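You operate a simulated robot arm through the tools that you are given. There is no shell and no other tool.

The job below is to be done with a simulated robot arm. You get a single attempt, and the scene is never put back.

TASK
Crank the yellow mesh to about 24 N/cm at the blue mark, then at the orange mark.
Fine: read on the teal meter, within 0.8 N/cm; each crank serves its own colour; meter back on its mat.

It is judged by the outcome, as a careful person would: the job done as asked, and still so three seconds after it is handed in. It fails if anything else is knocked over, pushed out of place, dropped, spilled or broken.

THE ROBOT
A 7-joint arm with a three-finger gripper, fixed in place. Base frame: the origin is at the foot of the arm, x ahead of it, y to its left, z up. Readings come in m, rad, newtons and seconds.
Its first joint turns from -2.897 to 2.897 rad. Payload 2.69 kg.
The tool frame sits at the grasp point between the pads (the TCP): z along the fingers, y along the line on which they close. The tips reach 0.03 m beyond it. The gripper opens to 0.128 m. The gripper's body begins 0.117 m behind the TCP.
Orientation is that of the tool frame in the base frame, as [roll, pitch, yaw] about the fixed x, y, z axes, in that order (R = Rz(yaw) Ry(pitch) Rx(roll)). With the fingers straight down and closing along the base's y, the tool's x points along the base's -x, its y along +y and its z along -z.

THE INTERFACE
- The arm moves only by the tool arm_command. Its argument "motion" is a list that holds one entry, the list of rows, each a list of 7 numbers: the shift along the base's x, y, z in m, then the turn, a rotation vector about the base's x, y, z in rad, then the opening, from 0 (shut) to 1 (fully open). In form: [[[dx, dy, dz, ax, ay, az, claw], ...]]. A call has 1 to 20 rows; each row shifts and turns the commanded pose from where the row before left it. Rows are played at 5 a second. More than 0.05 m and 0.15 rad between two rows, or a gripper value outside its range, and nothing of the call is played. A pose out of reach is approached as far as the arm can. The call stops where the force on the tool passes 90 N (or 10 N more than at its start, if that is more) or the arm is blocked; 0.2 s more then pass. Each finger halts on what it meets, pressing with about 27 N; the grip force reading is that of the motor and also rises with nothing between the fingers. The clock runs only during rows and for 0.2 s after the last one: add rows that do not move to give the fingers time. The reply holds the time, the measured pose of the TCP, the force on the tool along the base axes, the opening and the grip force, in the units named above and with some noise, with the torque about the TCP (base axes, N m) and any sound that the robot's microphone picked up.
- Cameras (640 x 400 px; columns grow to the right, rows downward): "scene" is fixed at [0.0517, 0.642, 1.3378]; the picture's right is [0.04, -1.00, 0.00], its down [-0.37, -0.02, -0.93] and it looks along [0.93, 0.04, -0.37] (base axes); focal length 214 px, centre (320, 200). "wrist" rides on the gripper at [0.058, 0.054, -0.131] in the tool frame; the picture's right is [-0.68, 0.74, 0.00], its down [-0.62, -0.57, -0.55] and it looks along [-0.40, -0.37, 0.84] (tool axes); focal length 234 px, centre (320, 200).
- camera(camera): a new picture of that camera. No time passes.
- slide_trunk(by): slides the trunk up (or, below 0, down) by that many m; the arm rides with it, the base frame stays. It gives what a move gives, with no picture.
- probe_pixels(camera, pixels): for up to 12 pixels [column, row] of the newest picture of that camera ("zoom" is the newest enlarged one), the place [x, y, z] in the base frame of the surface seen there, good to about 0.002 m, but the place of the scene camera against the robot may be out by one fixed shift of up to 0.018 m in any direction. No time passes.
- zoom(camera, box): a new picture of the part [left, top, right, bottom] of that camera's present view, enlarged. No time passes.
- sign_off(): hands the job in; it is judged then, once.

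Unless the task says otherwise, let go and move clear before handing in.

The tools are called after "Request:" as a command line: name --argument value ..., lists and objects as JSON in quotes. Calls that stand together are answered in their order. arm_command: Moves the arm, as the interface text tells. Its arguments: {"type":"object","properties":{"motion":{"type":"array","items":{"type":"array","items":{"type":"array","items":{"type":"number"}}}}},"required":["motion"]} The other tools are called the same way: slide_trunk (by) slides the trunk up or down; camera (camera) takes a picture; probe_pixels (camera, pixels) gives the place of the surface under pixels of a picture; zoom (camera, box) takes an enlarged picture of a part of a camera's view; sign_off () hands the job in.

At the start:

```text
t: 0.0
ee_pos: [0.2891, 0.5871, 1.2701]
tcp_rot: [-3.14, -0.001, 3.142]
force: [-0.2, -0.6, -0.7]
torque: [0.0, -0.03, 0.02]
gripper_width: 0.128
gripper_force: 0.0
trunk travel left (down, up): [-0.15, 0.2]
```

scene: 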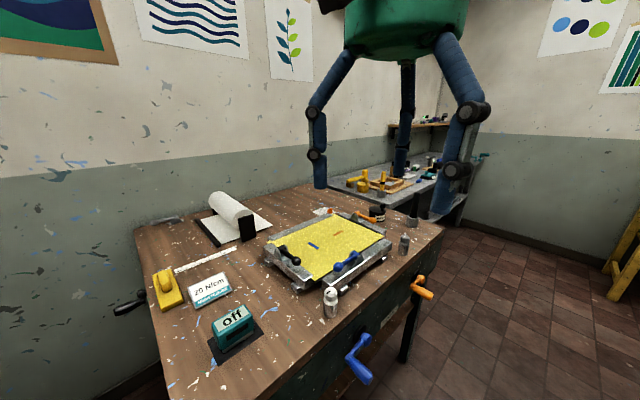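
wrist: 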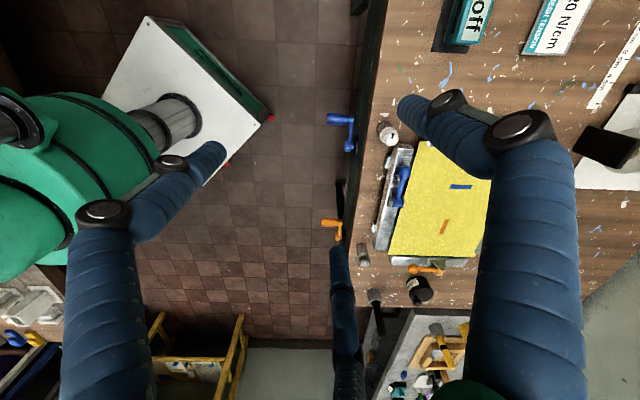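

The scene shows a yellow mesh on a frame around (325,245), a teal meter reading "off" on a dark mat at (234,325), and a card "20 N/cm" at (210,290). I'll look closer before moving.

Request:
zoom --camera "scene" --box '[250, 190, 450, 315]'

Request:
zoom --camera "scene" --box '[140, 250, 300, 350]'

Request:
zoom --camera "scene" --box '[320, 260, 480, 360]'

Request:
zoom --camera "wrist" --box '[300, 60, 540, 310]'

```text
3.20 times, centred on (350, 252) of scene
```

zoom: 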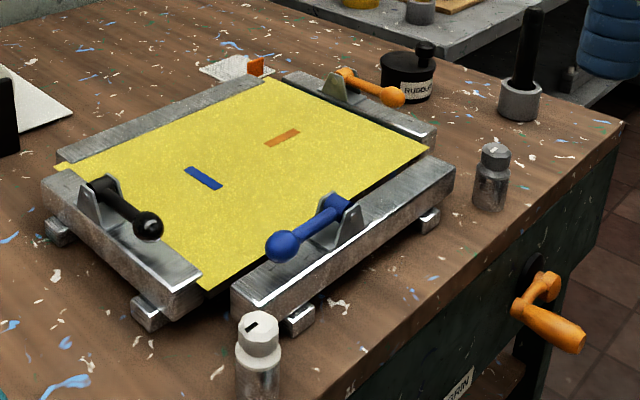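

```text
4.00 times, centred on (220, 300) of scene
```

zoom: 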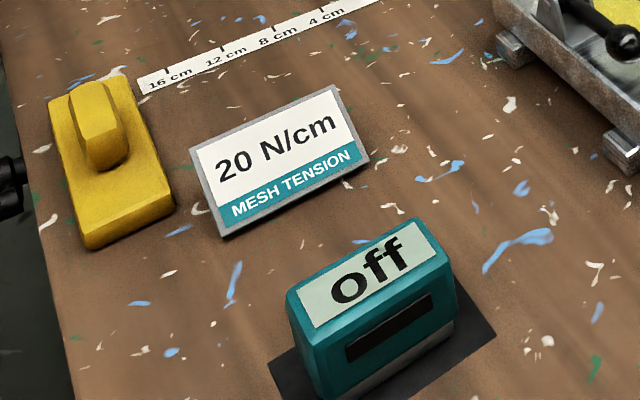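

```text
4.00 times, centred on (400, 310) of scene
```

zoom: 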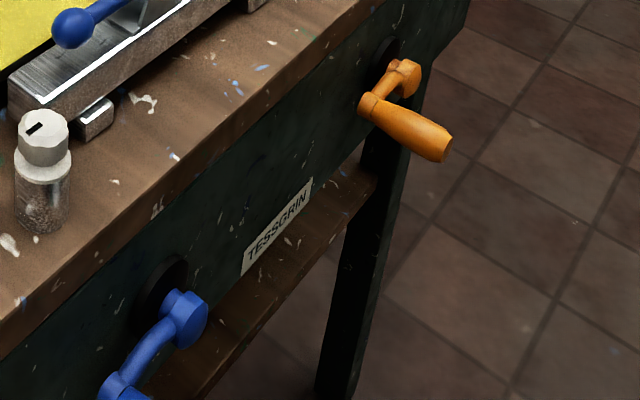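

```text
1.60 times, centred on (420, 185) of wrist
```

zoom: 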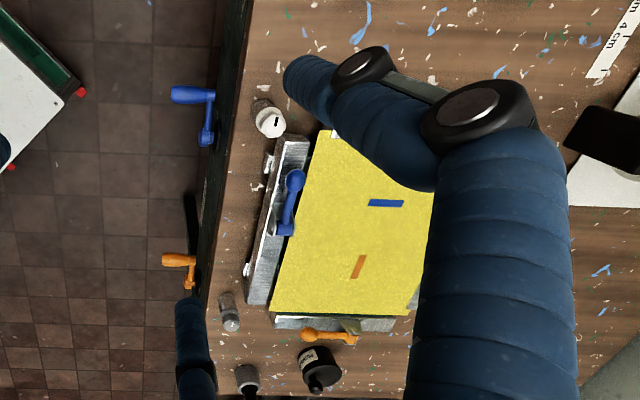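

The pictures show two cranks on the bench's front (blue around scene (360,360), orange around (423,287)), with a blue lever and an orange lever on the frame itself. I'll probe all of these to get the geometry.

Request:
probe_pixels --camera "scene" --pixels '[[313, 246], [338, 233], [234, 316], [232, 338], [210, 288], [360, 340], [358, 372], [418, 280], [430, 295], [345, 263], [378, 217], [405, 20]]'

Request:
probe_pixels --camera "wrist" --pixels '[[461, 186], [444, 227], [349, 145], [338, 118], [338, 232], [328, 222], [520, 130], [450, 100], [60, 180], [200, 90], [100, 215], [340, 330]]'

Request:
zoom --camera "scene" --box '[290, 0, 530, 220]'

Request:
zoom --camera "scene" --box '[320, 300, 420, 400]'

```text
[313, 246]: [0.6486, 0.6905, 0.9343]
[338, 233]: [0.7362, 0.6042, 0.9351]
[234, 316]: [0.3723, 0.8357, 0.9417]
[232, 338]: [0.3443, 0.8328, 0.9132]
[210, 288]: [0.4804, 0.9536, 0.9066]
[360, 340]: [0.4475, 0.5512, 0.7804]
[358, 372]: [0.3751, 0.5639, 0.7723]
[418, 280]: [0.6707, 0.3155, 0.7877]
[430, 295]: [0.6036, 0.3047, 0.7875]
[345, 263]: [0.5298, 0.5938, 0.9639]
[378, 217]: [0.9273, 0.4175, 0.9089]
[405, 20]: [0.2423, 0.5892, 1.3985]
```

```text
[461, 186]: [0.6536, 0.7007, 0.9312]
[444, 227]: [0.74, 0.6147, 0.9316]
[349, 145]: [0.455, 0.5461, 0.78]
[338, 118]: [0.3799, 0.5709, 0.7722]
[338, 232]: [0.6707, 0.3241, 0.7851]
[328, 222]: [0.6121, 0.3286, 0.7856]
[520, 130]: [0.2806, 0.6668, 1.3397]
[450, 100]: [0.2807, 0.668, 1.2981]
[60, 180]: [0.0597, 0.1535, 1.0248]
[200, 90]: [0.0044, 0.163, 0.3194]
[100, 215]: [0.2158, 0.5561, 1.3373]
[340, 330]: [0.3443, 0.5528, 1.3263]
```

```text
1.82 times, centred on (410, 110) of scene
```

zoom: 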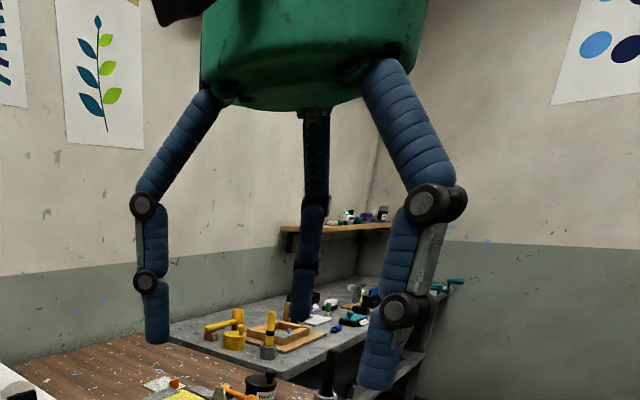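

```text
4.00 times, centred on (370, 350) of scene
```

zoom: 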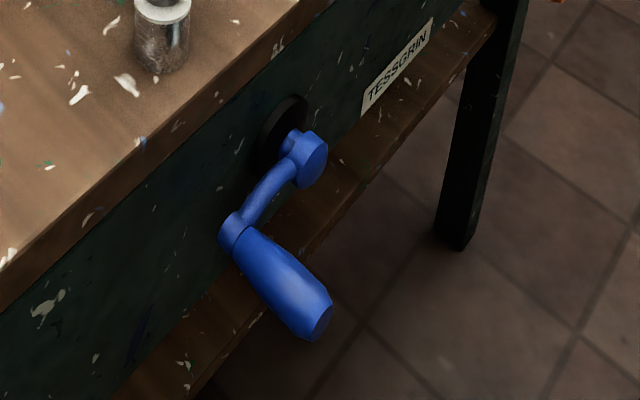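

The crank hubs lie on a front face turned about 45° toward the robot (blue hub ≈(0.455,0.546,0.78), orange ≈(0.67,0.324,0.785)), and the scene camera is shifted roughly (-0.005,-0.010,+0.003) against the wrist camera. I'll zoom on the meter and probe its shape.

Request:
zoom --camera "scene" --box '[194, 290, 274, 380]'

```text
4.44 times, centred on (234, 335) of scene
```

zoom: 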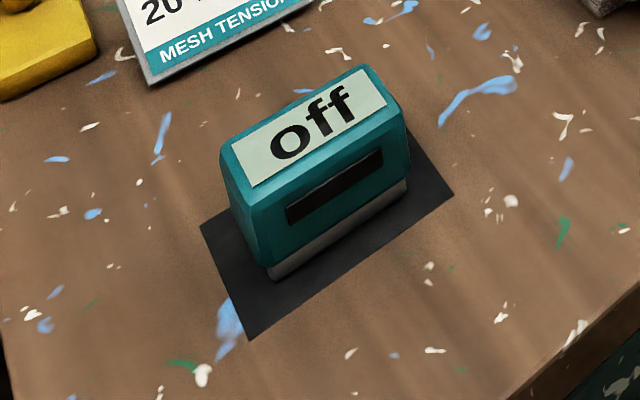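

Request:
probe_pixels --camera "zoom" --pixels '[[225, 150], [365, 68], [395, 105], [253, 190], [262, 258], [400, 175], [270, 275], [205, 230], [248, 340], [452, 195], [310, 128], [335, 185]]'

Request:
zoom --camera "wrist" --box '[420, 0, 640, 140]'

```text
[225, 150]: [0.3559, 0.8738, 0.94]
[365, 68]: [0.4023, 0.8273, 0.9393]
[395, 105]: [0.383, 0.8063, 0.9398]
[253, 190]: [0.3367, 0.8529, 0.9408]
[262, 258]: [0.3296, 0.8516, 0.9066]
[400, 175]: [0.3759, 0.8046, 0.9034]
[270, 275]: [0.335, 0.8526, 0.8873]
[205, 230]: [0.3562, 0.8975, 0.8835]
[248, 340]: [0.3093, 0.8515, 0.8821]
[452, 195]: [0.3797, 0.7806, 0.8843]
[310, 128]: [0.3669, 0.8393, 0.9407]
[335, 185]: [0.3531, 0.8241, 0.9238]
```

```text
2.86 times, centred on (530, 70) of wrist
```

zoom: 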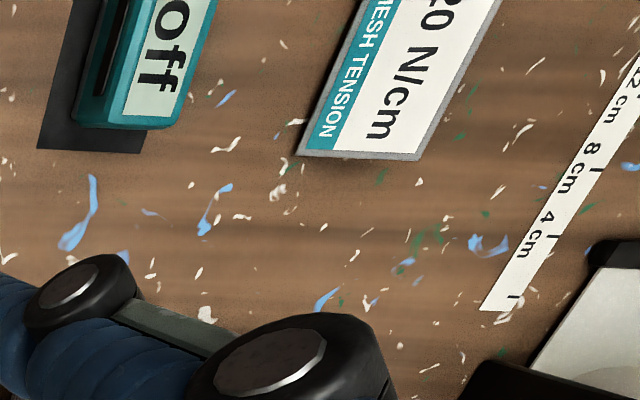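

The meter stands on its mat, centred near (0.374,0.850) in the robot frame, long axis along (0.7,-0.7), top at z≈0.937 over a bench at ≈0.880. I'll move above it with the fingers turned -45° so they close across its short side, and look with the wrist camera.

Request:
arm_command --motion '[[[0.0085, 0.0263, -0.017, 0, 0, -0.0785, 1], [0.0085, 0.0263, -0.017, 0, 0, -0.0785, 1], [0.0085, 0.0263, -0.017, 0, 0, -0.0785, 1], [0.0085, 0.0263, -0.017, 0, 0, -0.0785, 1], [0.0085, 0.0263, -0.017, 0, 0, -0.0785, 1], [0.0085, 0.0263, -0.017, 0, 0, -0.0785, 1], [0.0085, 0.0263, -0.017, 0, 0, -0.0785, 1], [0.0085, 0.0263, -0.017, 0, 0, -0.0785, 1], [0.0085, 0.0263, -0.017, 0, 0, -0.0785, 1], [0.0085, 0.0263, -0.017, 0, 0, -0.0785, 1], [0, 0, 0, 0, 0, 0, 1]]]'

Request:
camera --camera "wrist"

Request:
camera --camera "scene"

```text
t: 2.4
ee_pos: [0.3749, 0.8515, 1.1003]
tcp_rot: [-3.14, -0.001, 2.355]
force: [0.1, -0.7, -1.1]
torque: [-0.04, 0.05, 0.02]
gripper_width: 0.128
gripper_force: 0.1
trunk travel left (down, up): [-0.15, 0.2]
```

```text
taken
```

wrist: 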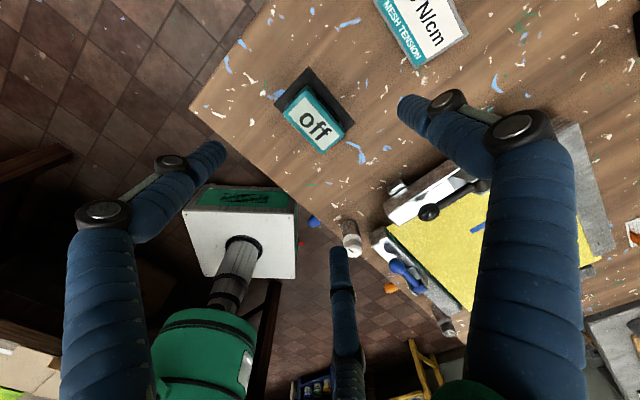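

```text
taken
```

scene: 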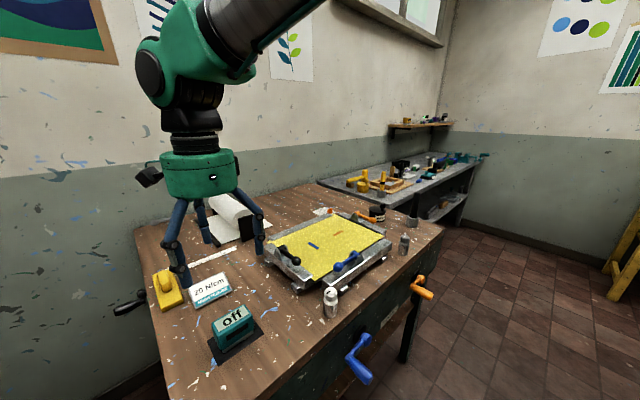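

The gripper is over the meter, which shows at wrist (315,125); I'll enlarge that and probe its edges in the robot's own frame.

Request:
zoom --camera "wrist" --box '[255, 50, 375, 170]'

```text
3.33 times, centred on (315, 110) of wrist
```

zoom: 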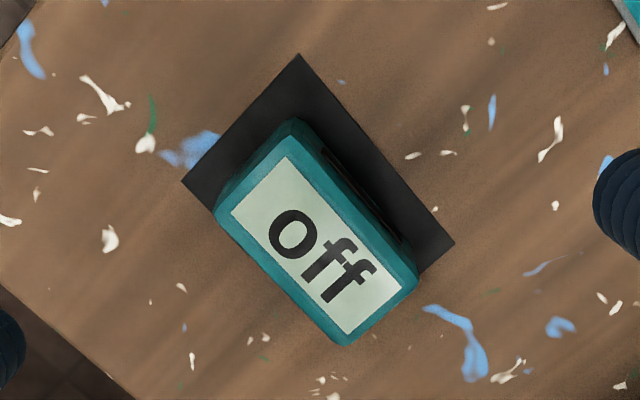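

Request:
probe_pixels --camera "zoom" --pixels '[[287, 160], [402, 283], [348, 333], [232, 213], [299, 54], [454, 242], [182, 182], [317, 245], [290, 125], [218, 215], [345, 343], [413, 278]]'

```text
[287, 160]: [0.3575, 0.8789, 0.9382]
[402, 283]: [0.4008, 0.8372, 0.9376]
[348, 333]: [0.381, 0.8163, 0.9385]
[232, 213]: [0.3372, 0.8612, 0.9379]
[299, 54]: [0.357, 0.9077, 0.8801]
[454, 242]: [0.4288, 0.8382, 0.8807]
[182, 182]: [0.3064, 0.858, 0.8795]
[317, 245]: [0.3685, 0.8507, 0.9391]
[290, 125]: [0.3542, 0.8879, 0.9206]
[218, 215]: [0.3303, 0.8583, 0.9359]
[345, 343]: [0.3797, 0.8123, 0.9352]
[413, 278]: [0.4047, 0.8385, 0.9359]
```

The meter's top is centred at about (0.368,0.848) with its long axis at -45°, sitting on the middle of its mat (centre (0.368,0.848)). I'll centre over it and lower in steps to TCP z≈0.922, leaving the fingers open.

Request:
arm_command --motion '[[[-0.007, -0.003, -0.03, 0, 0, 0, 1], [0, 0, -0.03, 0, 0, 0, 1], [0, 0, -0.03, 0, 0, 0, 1], [0, 0, -0.03, 0, 0, 0, 1], [0, 0, -0.02, 0, 0, 0, 1], [0, 0, 0, 0, 0, 0, 1]]]'

Request:
camera --camera "wrist"

Request:
zoom --camera "scene" --box '[150, 240, 330, 390]'

```text
t: 3.8
ee_pos: [0.3678, 0.848, 0.961]
tcp_rot: [-3.14, 0.001, 2.356]
force: [0.2, -0.1, 0.8]
torque: [0.01, 0.01, 0.02]
gripper_width: 0.1278
gripper_force: 0.0
trunk travel left (down, up): [-0.15, 0.2]
```

```text
taken
```

wrist: 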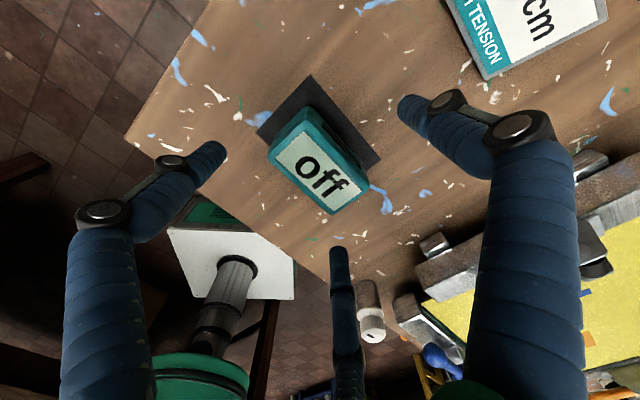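

```text
2.67 times, centred on (240, 315) of scene
```

zoom: 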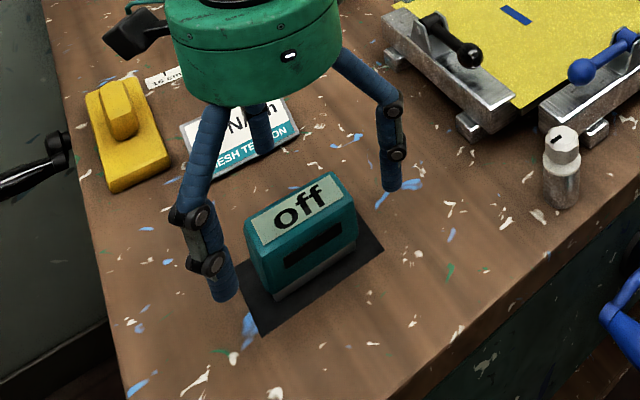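

The fingers straddle the meter cleanly (wrist (325,165) between tips at (215,150) and (405,105)). I'll lower 0.039 m more and close halfway to check how the fingers come in.

Request:
arm_command --motion '[[[0, 0, -0.02, 0, 0, 0, 1], [0, 0, -0.019, 0, 0, 0, 1], [0, 0, 0, 0, 0, 0, 0.8], [0, 0, 0, 0, 0, 0, 0.5], [0, 0, 0, 0, 0, 0, 0.5], [0, 0, 0, 0, 0, 0, 0.5]]]'

Request:
camera --camera "wrist"

Request:
zoom --camera "scene" --box '[150, 240, 330, 390]'

```text
t: 5.2
ee_pos: [0.3672, 0.8483, 0.9217]
tcp_rot: [-3.141, -0.001, 2.355]
force: [0.3, 0.1, -0.1]
torque: [0.01, 0.0, -0.04]
gripper_width: 0.0641
gripper_force: 0.2
trunk travel left (down, up): [-0.15, 0.2]
```

```text
taken
```

wrist: 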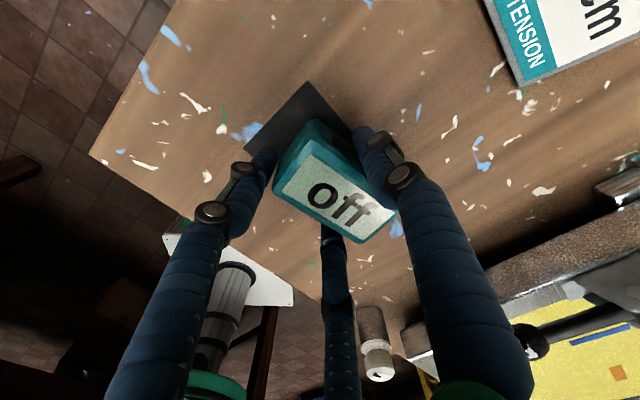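

```text
2.67 times, centred on (240, 315) of scene
```

zoom: 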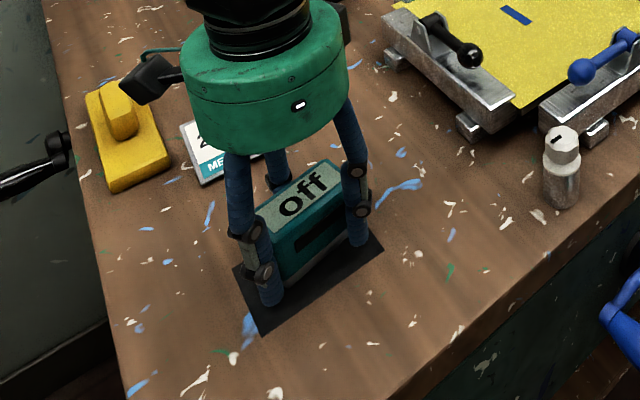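

Nothing has touched yet (force near zero, opening 0.064). I'll close on the meter fully and hold.

Request:
arm_command --motion '[[[0, 0, 0, 0, 0, 0, 0.35], [0, 0, 0, 0, 0, 0, 0.2], [0, 0, 0, 0, 0, 0, 0.1], [0, 0, 0, 0, 0, 0, 0.1], [0, 0, 0, 0, 0, 0, 0.1]]]'

Request:
zoom --camera "scene" --box '[150, 240, 330, 390]'

Request:
camera --camera "wrist"

```text
t: 6.4
ee_pos: [0.3686, 0.848, 0.9228]
tcp_rot: [-3.14, 0.0, 2.355]
force: [0.4, 1.2, 2.7]
torque: [0.03, -0.04, -0.05]
gripper_width: 0.0543
gripper_force: 26.8
trunk travel left (down, up): [-0.15, 0.2]
```

```text
2.67 times, centred on (240, 315) of scene
```

zoom: 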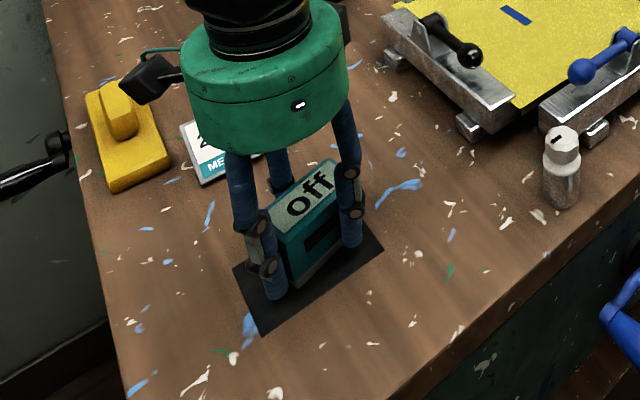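

```text
taken
```

wrist: 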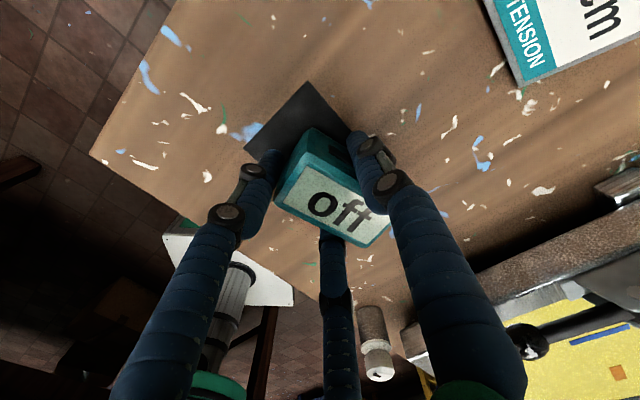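

The grip closed at 0.054 m with 26.8 N on the meter, which shifted only a few mm. I'll lift it gently a few cm and check that it holds.

Request:
arm_command --motion '[[[0, 0, 0.01, 0, 0, 0, 0.1], [0, 0, 0.01, 0, 0, 0, 0.1], [0, 0, 0.02, 0, 0, 0, 0.1], [0, 0, 0, 0, 0, 0, 0.1]]]'

Request:
zoom --camera "scene" --box '[150, 240, 330, 390]'

Request:
camera --camera "wrist"

```text
t: 7.4
ee_pos: [0.3678, 0.8476, 0.9622]
tcp_rot: [3.139, 0.001, 2.355]
force: [0.7, -0.1, -1.0]
torque: [0.03, 0.0, 0.01]
gripper_width: 0.0542
gripper_force: 26.9
trunk travel left (down, up): [-0.15, 0.2]
```

```text
2.67 times, centred on (240, 315) of scene
```

zoom: 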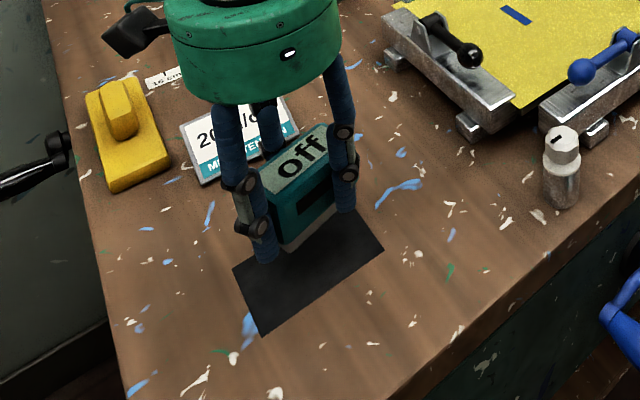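

```text
taken
```

wrist: 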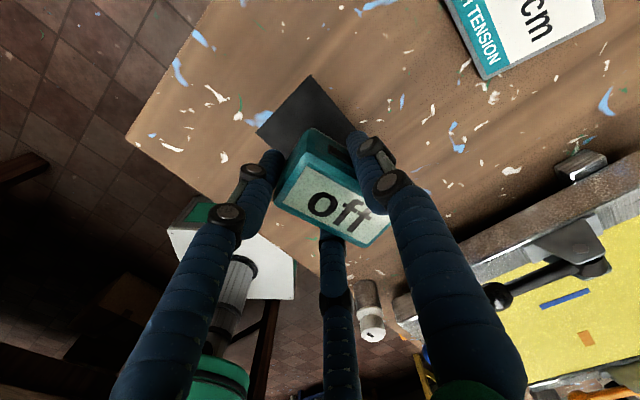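

The meter is lifted and held steady. I'll probe its top in the wrist view to learn its offset relative to the TCP.

Request:
zoom --camera "wrist" --box '[240, 90, 440, 260]'

```text
2.35 times, centred on (340, 175) of wrist
```

zoom: 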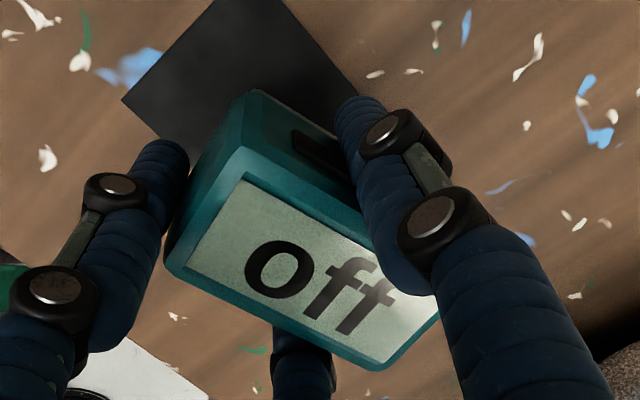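

Request:
probe_pixels --camera "zoom" --pixels '[[244, 181], [382, 362], [188, 267], [248, 145], [168, 262], [368, 368], [310, 275], [255, 95], [437, 317], [280, 215]]'

```text
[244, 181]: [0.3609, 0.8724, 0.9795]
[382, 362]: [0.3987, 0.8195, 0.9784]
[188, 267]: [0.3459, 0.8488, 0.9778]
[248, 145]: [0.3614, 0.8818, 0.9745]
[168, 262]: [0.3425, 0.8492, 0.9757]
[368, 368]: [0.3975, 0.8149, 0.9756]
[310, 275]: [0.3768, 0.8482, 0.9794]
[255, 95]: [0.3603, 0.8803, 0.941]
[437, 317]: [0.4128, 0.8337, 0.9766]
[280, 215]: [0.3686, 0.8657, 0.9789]
```

The meter shifted in the grip: its long axis is now about -32° and its centre is offset by (0.012,-0.004) from the TCP, because the three visible fingers close toward one point. I'll turn it back to the mat's direction, set it down centred on the mat, and regrip with a better offset.

Request:
arm_command --motion '[[[-0.0055, 0.0035, 0, 0, 0, -0.109, 0.1], [-0.0055, 0.0035, 0, 0, 0, -0.109, 0.1], [0, 0, 0, 0, 0, 0, 0.1], [0, 0, -0.015, 0, 0, 0, 0.1], [0, 0, -0.015, 0, 0, 0, 0.1], [0, 0, -0.007, 0, 0, 0, 0.1], [0, 0, 0, 0, 0, 0, 0.1]]]'

Request:
zoom --camera "scene" --box '[150, 240, 330, 390]'

Request:
zoom --camera "wrist" --box '[240, 90, 440, 260]'

```text
t: 9.0
ee_pos: [0.3563, 0.8544, 0.9248]
tcp_rot: [-3.141, -0.001, 2.138]
force: [-0.7, 0.7, -2.5]
torque: [-0.01, 0.02, 0.04]
gripper_width: 0.054
gripper_force: 26.9
trunk travel left (down, up): [-0.15, 0.2]
```

```text
2.67 times, centred on (240, 315) of scene
```

zoom: 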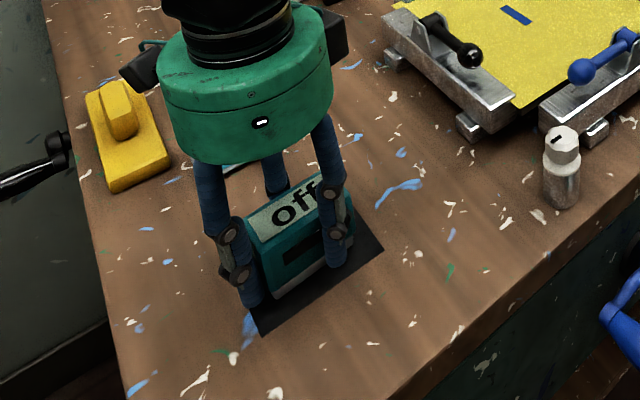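

```text
2.35 times, centred on (340, 175) of wrist
```

zoom: 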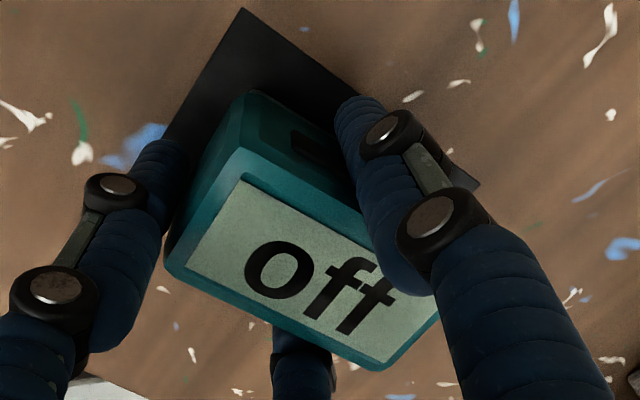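

The meter is parallel to its mat and about 2 mm above it. I'll lower the last bit, open, and rise to look.

Request:
arm_command --motion '[[[0, 0, -0.002, 0, 0, 0, 0.1], [0, 0, 0, 0, 0, 0, 0.5], [0, 0, 0, 0, 0, 0, 1], [0, 0, 0, 0, 0, 0, 1], [0, 0, 0, 0, 0, 0, 1], [0, 0, 0.03, 0, 0, 0, 1], [0, 0, 0.03, 0, 0, 0, 1], [0, 0, 0, 0, 0, 0, 1]]]'

Request:
zoom --camera "wrist" --box '[240, 60, 440, 230]'

Request:
zoom --camera "scene" --box '[150, 240, 330, 390]'

```text
t: 10.8
ee_pos: [0.357, 0.8537, 0.9836]
tcp_rot: [-3.141, 0.002, 2.139]
force: [0.1, -0.2, 0.3]
torque: [0.03, -0.04, 0.04]
gripper_width: 0.1281
gripper_force: 0.0
trunk travel left (down, up): [-0.15, 0.2]
```

```text
2.35 times, centred on (340, 145) of wrist
```

zoom: 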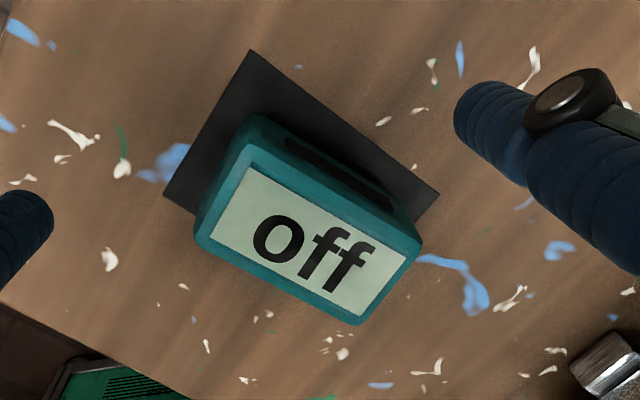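

```text
2.67 times, centred on (240, 315) of scene
```

zoom: 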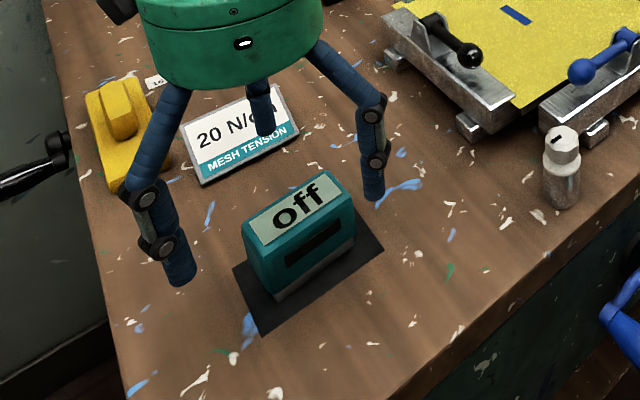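

Request:
probe_pixels --camera "zoom" --pixels '[[248, 222], [321, 172], [340, 190], [268, 247], [250, 332], [384, 248]]'

Request:
zoom --camera "wrist" --box '[240, 60, 440, 230]'

```text
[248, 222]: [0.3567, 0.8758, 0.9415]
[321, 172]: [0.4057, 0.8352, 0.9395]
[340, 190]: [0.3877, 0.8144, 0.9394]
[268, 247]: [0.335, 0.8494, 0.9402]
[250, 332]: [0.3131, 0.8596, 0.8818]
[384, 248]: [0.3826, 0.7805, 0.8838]
```

```text
2.35 times, centred on (340, 145) of wrist
```

zoom: 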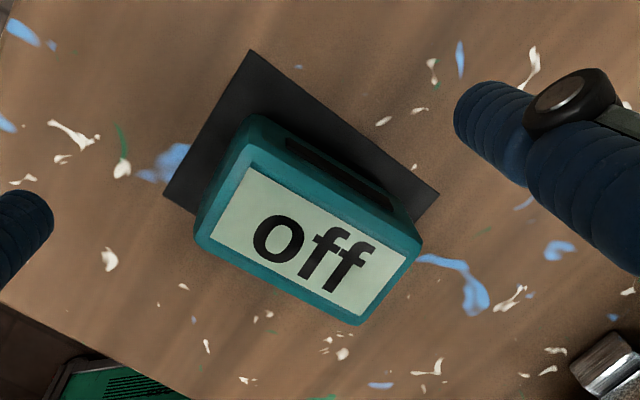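

Request:
probe_pixels --camera "zoom" --pixels '[[251, 167], [405, 252], [357, 315], [211, 237], [247, 140], [420, 245], [350, 325], [196, 235], [251, 51], [438, 194], [165, 195]]'

```text
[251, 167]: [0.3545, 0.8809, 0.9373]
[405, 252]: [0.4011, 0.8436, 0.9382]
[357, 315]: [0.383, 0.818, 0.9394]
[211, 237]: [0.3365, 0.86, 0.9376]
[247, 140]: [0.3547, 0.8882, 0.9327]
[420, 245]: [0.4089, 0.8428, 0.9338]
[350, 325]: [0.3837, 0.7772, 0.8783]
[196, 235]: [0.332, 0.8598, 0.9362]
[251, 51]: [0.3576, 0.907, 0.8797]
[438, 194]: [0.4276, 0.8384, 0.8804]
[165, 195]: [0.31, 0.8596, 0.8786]
```

The meter is centred on the mat again at about (0.3685,0.8505), long axis ≈-40°. I'll regrip with the hand turned to match and the TCP shifted ~6 mm toward the front so all three fingers meet its long faces together.

Request:
arm_command --motion '[[[0.0038, -0.0039, 0, 0, 0, 0.147, 1], [0.0038, -0.0039, 0, 0, 0, 0.147, 1], [0, 0, -0.03, 0, 0, 0, 1], [0, 0, -0.031, 0, 0, 0, 1], [0, 0, 0, 0, 0, 0, 0.7], [0, 0, 0, 0, 0, 0, 0.5], [0, 0, 0, 0, 0, 0, 0.45], [0, 0, 0, 0, 0, 0, 0.45]]]'

Request:
zoom --camera "wrist" --box '[240, 90, 440, 260]'

Request:
zoom --camera "scene" --box '[150, 240, 330, 390]'

```text
t: 12.6
ee_pos: [0.3652, 0.8475, 0.9217]
tcp_rot: [-3.141, 0.001, 2.432]
force: [0.3, 0.1, -0.2]
torque: [0.0, 0.02, -0.03]
gripper_width: 0.0575
gripper_force: 0.0
trunk travel left (down, up): [-0.15, 0.2]
```

```text
2.35 times, centred on (340, 175) of wrist
```

zoom: 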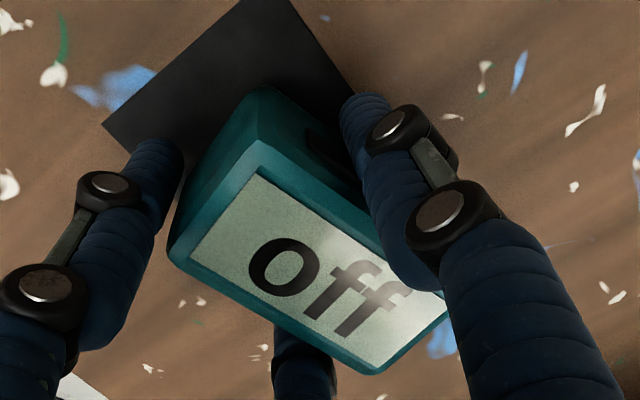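

```text
2.67 times, centred on (240, 315) of scene
```

zoom: 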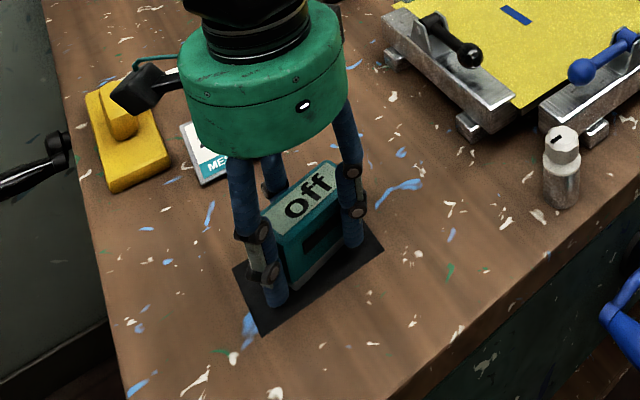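

Request:
probe_pixels --camera "zoom" --pixels '[[277, 298], [352, 240], [264, 222], [330, 163], [268, 255], [338, 185], [290, 240], [349, 222], [273, 285], [307, 197]]'

Request:
probe_pixels --camera "wrist" --pixels '[[291, 152], [288, 160], [347, 140], [352, 135], [325, 230], [340, 235]]'

```text
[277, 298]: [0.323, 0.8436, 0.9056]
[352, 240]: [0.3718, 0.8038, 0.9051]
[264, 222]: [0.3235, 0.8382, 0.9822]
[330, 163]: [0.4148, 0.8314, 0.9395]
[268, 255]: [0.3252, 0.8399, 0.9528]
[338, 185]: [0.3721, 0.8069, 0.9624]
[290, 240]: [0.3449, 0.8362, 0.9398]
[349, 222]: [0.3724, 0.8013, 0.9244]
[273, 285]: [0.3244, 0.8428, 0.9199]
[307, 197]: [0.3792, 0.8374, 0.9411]
```

```text
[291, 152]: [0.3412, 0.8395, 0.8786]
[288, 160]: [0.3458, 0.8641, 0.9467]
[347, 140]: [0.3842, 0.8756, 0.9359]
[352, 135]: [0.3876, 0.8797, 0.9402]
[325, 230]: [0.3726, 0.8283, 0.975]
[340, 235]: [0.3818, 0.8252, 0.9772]
```

Request:
zoom --camera "wrist" --box '[240, 90, 440, 260]'

Request:
probe_pixels --camera "zoom" --pixels '[[257, 174], [191, 258], [376, 366], [446, 308], [183, 238], [195, 265], [360, 362], [135, 160], [360, 110]]'

```text
2.35 times, centred on (340, 175) of wrist
```

zoom: 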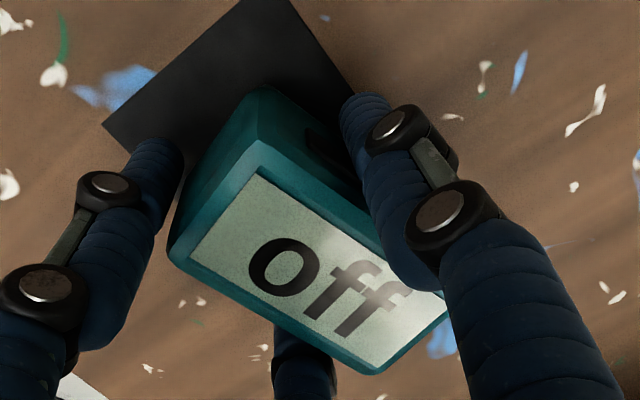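

```text
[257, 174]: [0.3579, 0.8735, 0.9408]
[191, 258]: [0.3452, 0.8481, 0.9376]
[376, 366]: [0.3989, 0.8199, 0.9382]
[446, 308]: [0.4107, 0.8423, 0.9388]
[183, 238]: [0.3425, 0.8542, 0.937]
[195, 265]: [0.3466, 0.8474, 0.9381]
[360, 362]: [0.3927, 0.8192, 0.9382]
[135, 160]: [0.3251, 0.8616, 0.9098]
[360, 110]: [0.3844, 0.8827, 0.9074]
```

The meter was nudged before real contact: the front-left finger caught its end, so the meter is again turned to about -29°. I'll open, rise, and measure it afresh before regripping with a larger offset toward the back finger.

Request:
arm_command --motion '[[[0, 0, 0, 0, 0, 0, 0.8], [0, 0, 0, 0, 0, 0, 1], [0, 0, 0, 0, 0, 0, 1], [0, 0, 0.03, 0, 0, 0, 1], [0, 0, 0.03, 0, 0, 0, 1], [0, 0, 0, 0, 0, 0, 1]]]'

Request:
zoom --camera "scene" --box '[194, 280, 294, 370]'

Request:
zoom --camera "wrist" --box '[240, 60, 440, 230]'

```text
t: 14.0
ee_pos: [0.3641, 0.8467, 0.981]
tcp_rot: [3.141, 0.0, 2.431]
force: [-0.2, 0.3, -0.3]
torque: [0.06, -0.06, 0.03]
gripper_width: 0.1278
gripper_force: 0.1
trunk travel left (down, up): [-0.15, 0.2]
```

```text
4.44 times, centred on (244, 325) of scene
```

zoom: 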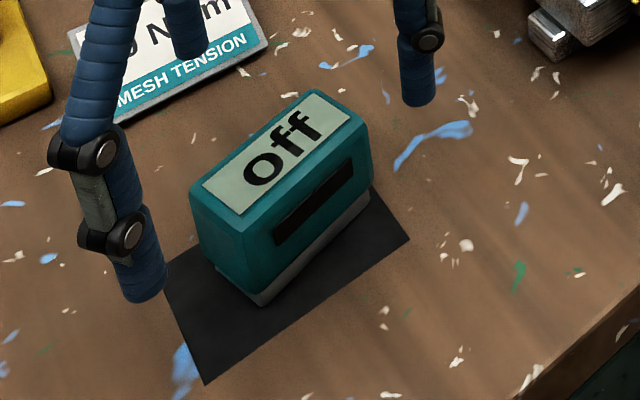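

```text
2.35 times, centred on (340, 145) of wrist
```

zoom: 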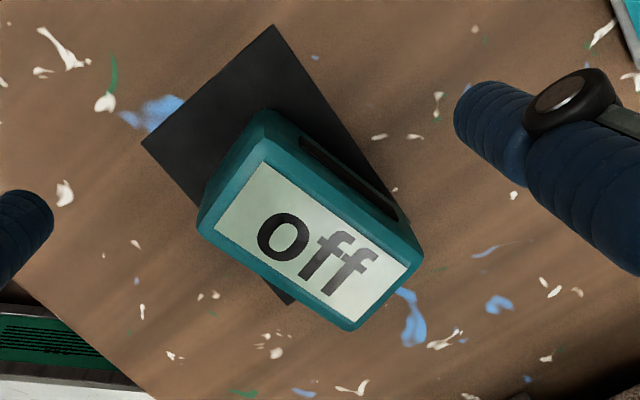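

Request:
probe_pixels --camera "zoom" --pixels '[[263, 162], [408, 262], [357, 321], [216, 231], [262, 112], [421, 255], [347, 329], [199, 225], [308, 245], [275, 27], [143, 143]]'

Request:
zoom --camera "scene" --box '[194, 280, 294, 370]'

Request:
probe_pixels --camera "zoom" --pixels '[[315, 92], [362, 120], [203, 188], [240, 217], [350, 112], [280, 150], [263, 305], [372, 190]]'

```text
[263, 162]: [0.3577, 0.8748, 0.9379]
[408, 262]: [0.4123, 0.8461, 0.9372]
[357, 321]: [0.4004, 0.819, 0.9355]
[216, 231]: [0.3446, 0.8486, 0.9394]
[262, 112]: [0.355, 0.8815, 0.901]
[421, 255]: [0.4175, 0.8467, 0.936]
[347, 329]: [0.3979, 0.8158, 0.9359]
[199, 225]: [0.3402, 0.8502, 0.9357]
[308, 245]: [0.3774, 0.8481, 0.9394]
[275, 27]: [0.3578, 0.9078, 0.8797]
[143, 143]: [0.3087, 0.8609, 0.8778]
```

```text
4.44 times, centred on (244, 325) of scene
```

zoom: 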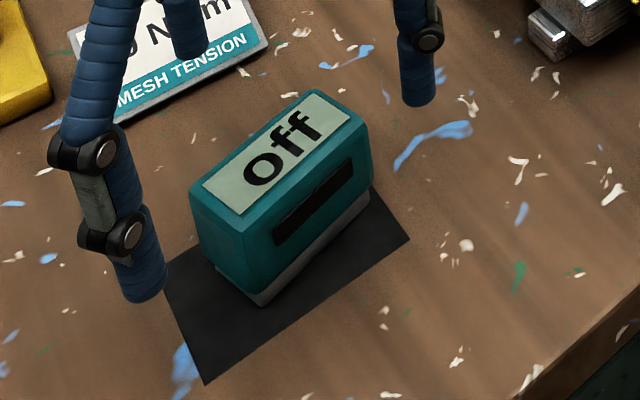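

```text
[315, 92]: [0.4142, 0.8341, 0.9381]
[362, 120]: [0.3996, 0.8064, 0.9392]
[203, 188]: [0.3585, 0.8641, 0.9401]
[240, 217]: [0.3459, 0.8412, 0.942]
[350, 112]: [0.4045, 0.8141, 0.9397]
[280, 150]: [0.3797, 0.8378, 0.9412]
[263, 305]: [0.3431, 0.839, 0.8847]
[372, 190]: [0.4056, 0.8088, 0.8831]
```

Meter now centred at (0.379,0.847), long axis -28°. I'll turn the hand to match, put the meter 11 mm toward the back finger in the tool frame, lower, and close just short of contact to check.

Request:
arm_command --motion '[[[0.0048, -0.0047, 0, 0, 0, 0.1125, 1], [0.0048, -0.0046, 0, 0, 0, 0.1125, 1], [0, 0, -0.03, 0, 0, 0, 1], [0, 0, -0.029, 0, 0, 0, 1], [0, 0, 0, 0, 0, 0, 0.7], [0, 0, 0, 0, 0, 0, 0.52], [0, 0, 0, 0, 0, 0, 0.5], [0, 0, 0, 0, 0, 0, 0.5]]]'

Request:
zoom --camera "scene" --box '[194, 280, 294, 370]'

Request:
zoom --camera "wrist" --box '[240, 90, 440, 260]'

```text
t: 15.8
ee_pos: [0.3743, 0.8367, 0.9211]
tcp_rot: [-3.141, 0.002, 2.656]
force: [0.8, 0.0, -0.5]
torque: [-0.03, -0.06, -0.04]
gripper_width: 0.0646
gripper_force: 0.3
trunk travel left (down, up): [-0.15, 0.2]
```

```text
4.44 times, centred on (244, 325) of scene
```

zoom: 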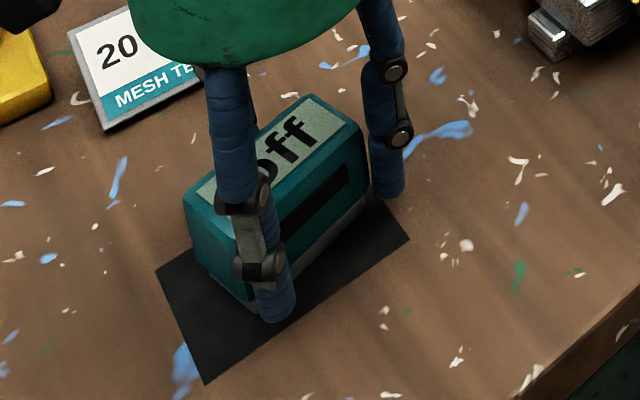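

```text
2.35 times, centred on (340, 175) of wrist
```

zoom: 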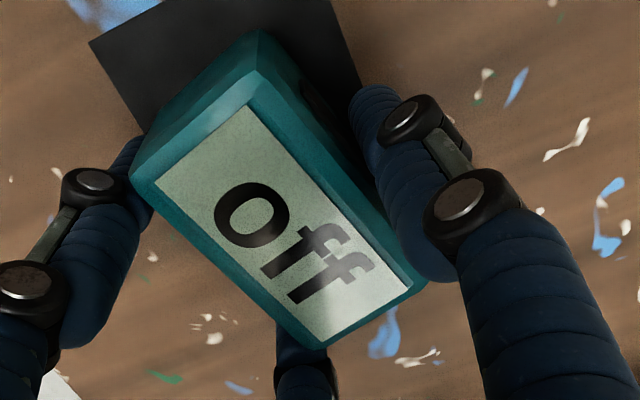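

Request:
probe_pixels --camera "zoom" --pixels '[[250, 75], [345, 205], [140, 170], [325, 345], [420, 285], [155, 182], [318, 338], [408, 280], [250, 105]]'

Request:
zoom --camera "scene" --box '[194, 280, 294, 370]'

Request:
probe_pixels --camera "zoom" --pixels '[[275, 305], [388, 190], [264, 300], [292, 298], [375, 188], [403, 186], [365, 130], [310, 97], [186, 205], [368, 195], [245, 300]]'

```text
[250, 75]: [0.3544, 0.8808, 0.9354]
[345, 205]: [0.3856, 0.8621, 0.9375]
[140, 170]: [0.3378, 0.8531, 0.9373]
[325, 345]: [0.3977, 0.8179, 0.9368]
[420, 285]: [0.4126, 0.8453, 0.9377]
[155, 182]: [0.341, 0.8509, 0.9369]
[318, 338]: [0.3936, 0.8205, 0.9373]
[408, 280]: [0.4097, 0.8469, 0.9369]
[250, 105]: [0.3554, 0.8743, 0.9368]
```

```text
4.44 times, centred on (244, 325) of scene
```

zoom: 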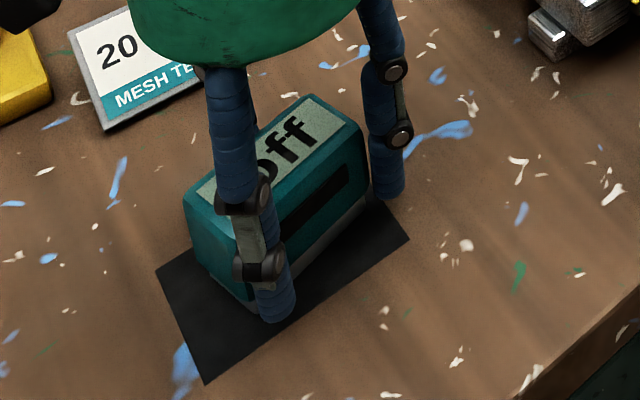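

```text
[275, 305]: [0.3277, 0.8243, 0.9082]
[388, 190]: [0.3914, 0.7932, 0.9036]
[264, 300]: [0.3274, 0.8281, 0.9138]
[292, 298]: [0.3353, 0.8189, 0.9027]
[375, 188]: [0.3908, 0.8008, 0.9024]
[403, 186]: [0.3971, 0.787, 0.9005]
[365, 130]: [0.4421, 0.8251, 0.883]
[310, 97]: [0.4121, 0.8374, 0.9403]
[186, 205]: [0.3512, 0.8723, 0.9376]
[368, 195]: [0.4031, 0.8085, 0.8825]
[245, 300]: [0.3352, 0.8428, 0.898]
```

The fingers sit in front of and behind the meter without touching it, but about 3.5 mm off-centre along its length. I'll shift the hand by (-0.003,+0.0015) and close.

Request:
arm_command --motion '[[[-0.003, 0.0015, 0, 0, 0, 0, 0.52], [0, 0, 0, 0, 0, 0, 0.45], [0, 0, 0, 0, 0, 0, 0.4], [0, 0, 0, 0, 0, 0, 0.3], [0, 0, 0, 0, 0, 0, 0.1], [0, 0, 0, 0, 0, 0, 0.1], [0, 0, 0, 0, 0, 0, 0.1]]]'

Request:
zoom --camera "scene" --box '[194, 280, 294, 370]'

Request:
zoom --camera "wrist" --box '[240, 90, 440, 260]'

```text
t: 17.4
ee_pos: [0.3707, 0.8392, 0.9227]
tcp_rot: [-3.141, 0.0, 2.656]
force: [0.4, 1.3, 2.9]
torque: [0.09, 0.02, 0.04]
gripper_width: 0.0548
gripper_force: 26.7
trunk travel left (down, up): [-0.15, 0.2]
```

```text
4.44 times, centred on (244, 325) of scene
```

zoom: 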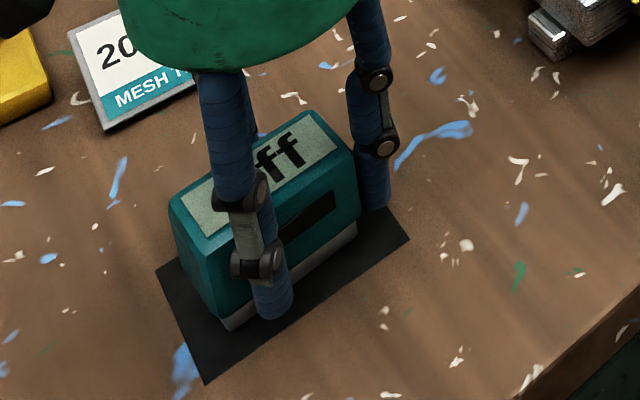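

```text
2.35 times, centred on (340, 175) of wrist
```

zoom: 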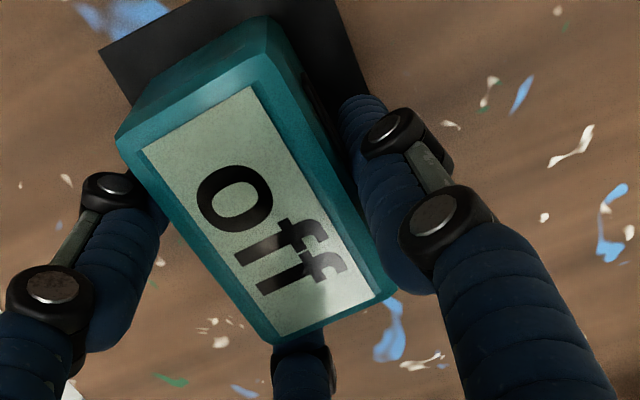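

The grip slipped to the mirror-image skew, so gripping across the short side is not stable with these three fingers. I'll probe the meter's pose in the hand, turn it back onto the mat's direction, set it down, then try gripping along its long axis.

Request:
probe_pixels --camera "zoom" --pixels '[[255, 88], [146, 150], [276, 333], [380, 290], [118, 138], [270, 345], [396, 292], [245, 200], [265, 50]]'

```text
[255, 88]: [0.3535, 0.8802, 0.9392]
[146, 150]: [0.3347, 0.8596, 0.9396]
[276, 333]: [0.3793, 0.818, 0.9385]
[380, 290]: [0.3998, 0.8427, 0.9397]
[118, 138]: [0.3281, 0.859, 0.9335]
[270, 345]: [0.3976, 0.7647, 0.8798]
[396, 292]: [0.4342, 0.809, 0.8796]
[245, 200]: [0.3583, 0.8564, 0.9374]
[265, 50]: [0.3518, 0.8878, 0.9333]
```

The meter now lies at (0.367,0.850), -41°, almost exactly as on the mat originally. I'll open, rise, turn the hand +77° so it closes along the meter's length, and look again.

Request:
arm_command --motion '[[[0, 0, 0, 0, 0, 0, 0.5], [0, 0, 0, 0, 0, 0, 1], [0, 0, 0, 0, 0, 0, 1], [0, 0, 0.04, 0, 0, 0, 1], [0, 0, 0.04, 0, 0, 0, 1], [-0.0015, 0.002, 0, 0, 0, 0.134, 1], [-0.0015, 0.002, 0, 0, 0, 0.134, 1], [-0.0015, 0.002, 0, 0, 0, 0.134, 1], [-0.0015, 0.002, 0, 0, 0, 0.134, 1], [-0.0015, 0.002, 0, 0, 0, 0.134, 1], [-0.0015, 0.002, 0, 0, 0, 0.134, 1], [-0.0015, 0.002, 0, 0, 0, 0.134, 1], [-0.0015, 0.002, 0, 0, 0, 0.134, 1], [-0.0015, 0.002, 0, 0, 0, 0.134, 1], [-0.0015, 0.0026, 0, 0, 0, 0.134, 1], [0, 0, 0, 0, 0, 0, 1]]]'

Request:
camera --camera "wrist"

Request:
zoom --camera "scene" --box '[150, 240, 330, 390]'

```text
t: 20.8
ee_pos: [0.3562, 0.8601, 1.0016]
tcp_rot: [-3.141, 0.0, -2.284]
force: [0.3, -0.9, 0.2]
torque: [-0.01, -0.03, -0.02]
gripper_width: 0.1279
gripper_force: 0.1
trunk travel left (down, up): [-0.15, 0.2]
```

```text
taken
```

wrist: 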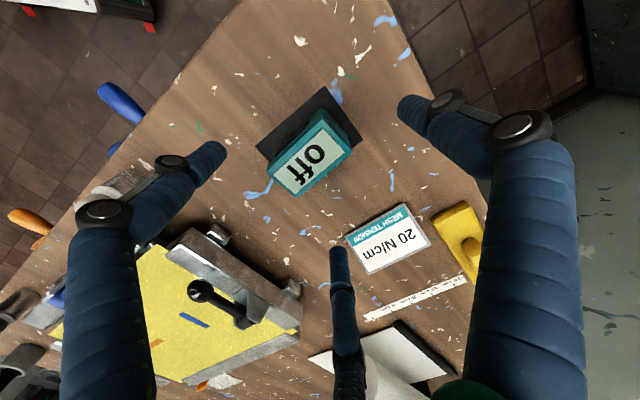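

```text
2.67 times, centred on (240, 315) of scene
```

zoom: 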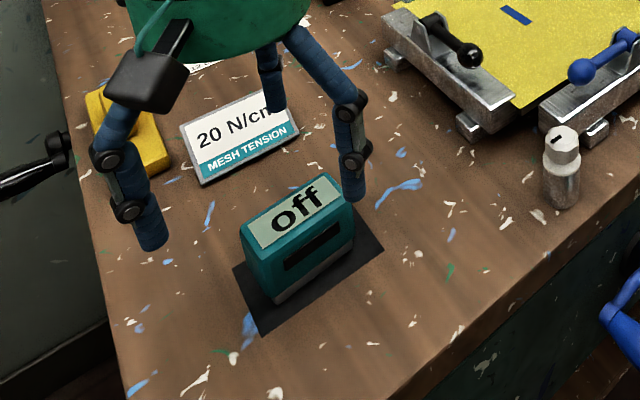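

Request:
zoom --camera "wrist" --box '[240, 60, 440, 230]'

```text
2.35 times, centred on (340, 145) of wrist
```

zoom: 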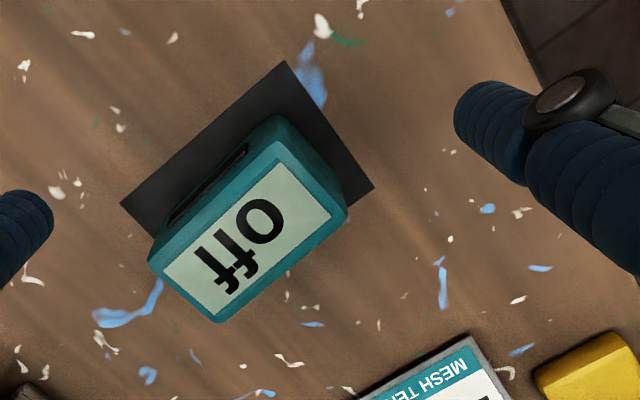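

Request:
probe_pixels --camera "zoom" --pixels '[[279, 163], [329, 216], [214, 312], [164, 264], [284, 63], [373, 188], [122, 203], [245, 238], [348, 213], [218, 322], [148, 261], [278, 117]]'

```text
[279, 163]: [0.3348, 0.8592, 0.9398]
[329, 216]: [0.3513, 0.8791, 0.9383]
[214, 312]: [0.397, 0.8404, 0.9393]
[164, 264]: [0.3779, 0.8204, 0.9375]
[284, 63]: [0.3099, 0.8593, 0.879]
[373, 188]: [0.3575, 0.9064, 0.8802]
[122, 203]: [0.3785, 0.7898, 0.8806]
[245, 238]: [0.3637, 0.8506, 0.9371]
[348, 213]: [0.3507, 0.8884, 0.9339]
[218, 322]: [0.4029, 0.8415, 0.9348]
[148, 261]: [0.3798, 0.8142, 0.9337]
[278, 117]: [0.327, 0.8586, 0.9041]
```

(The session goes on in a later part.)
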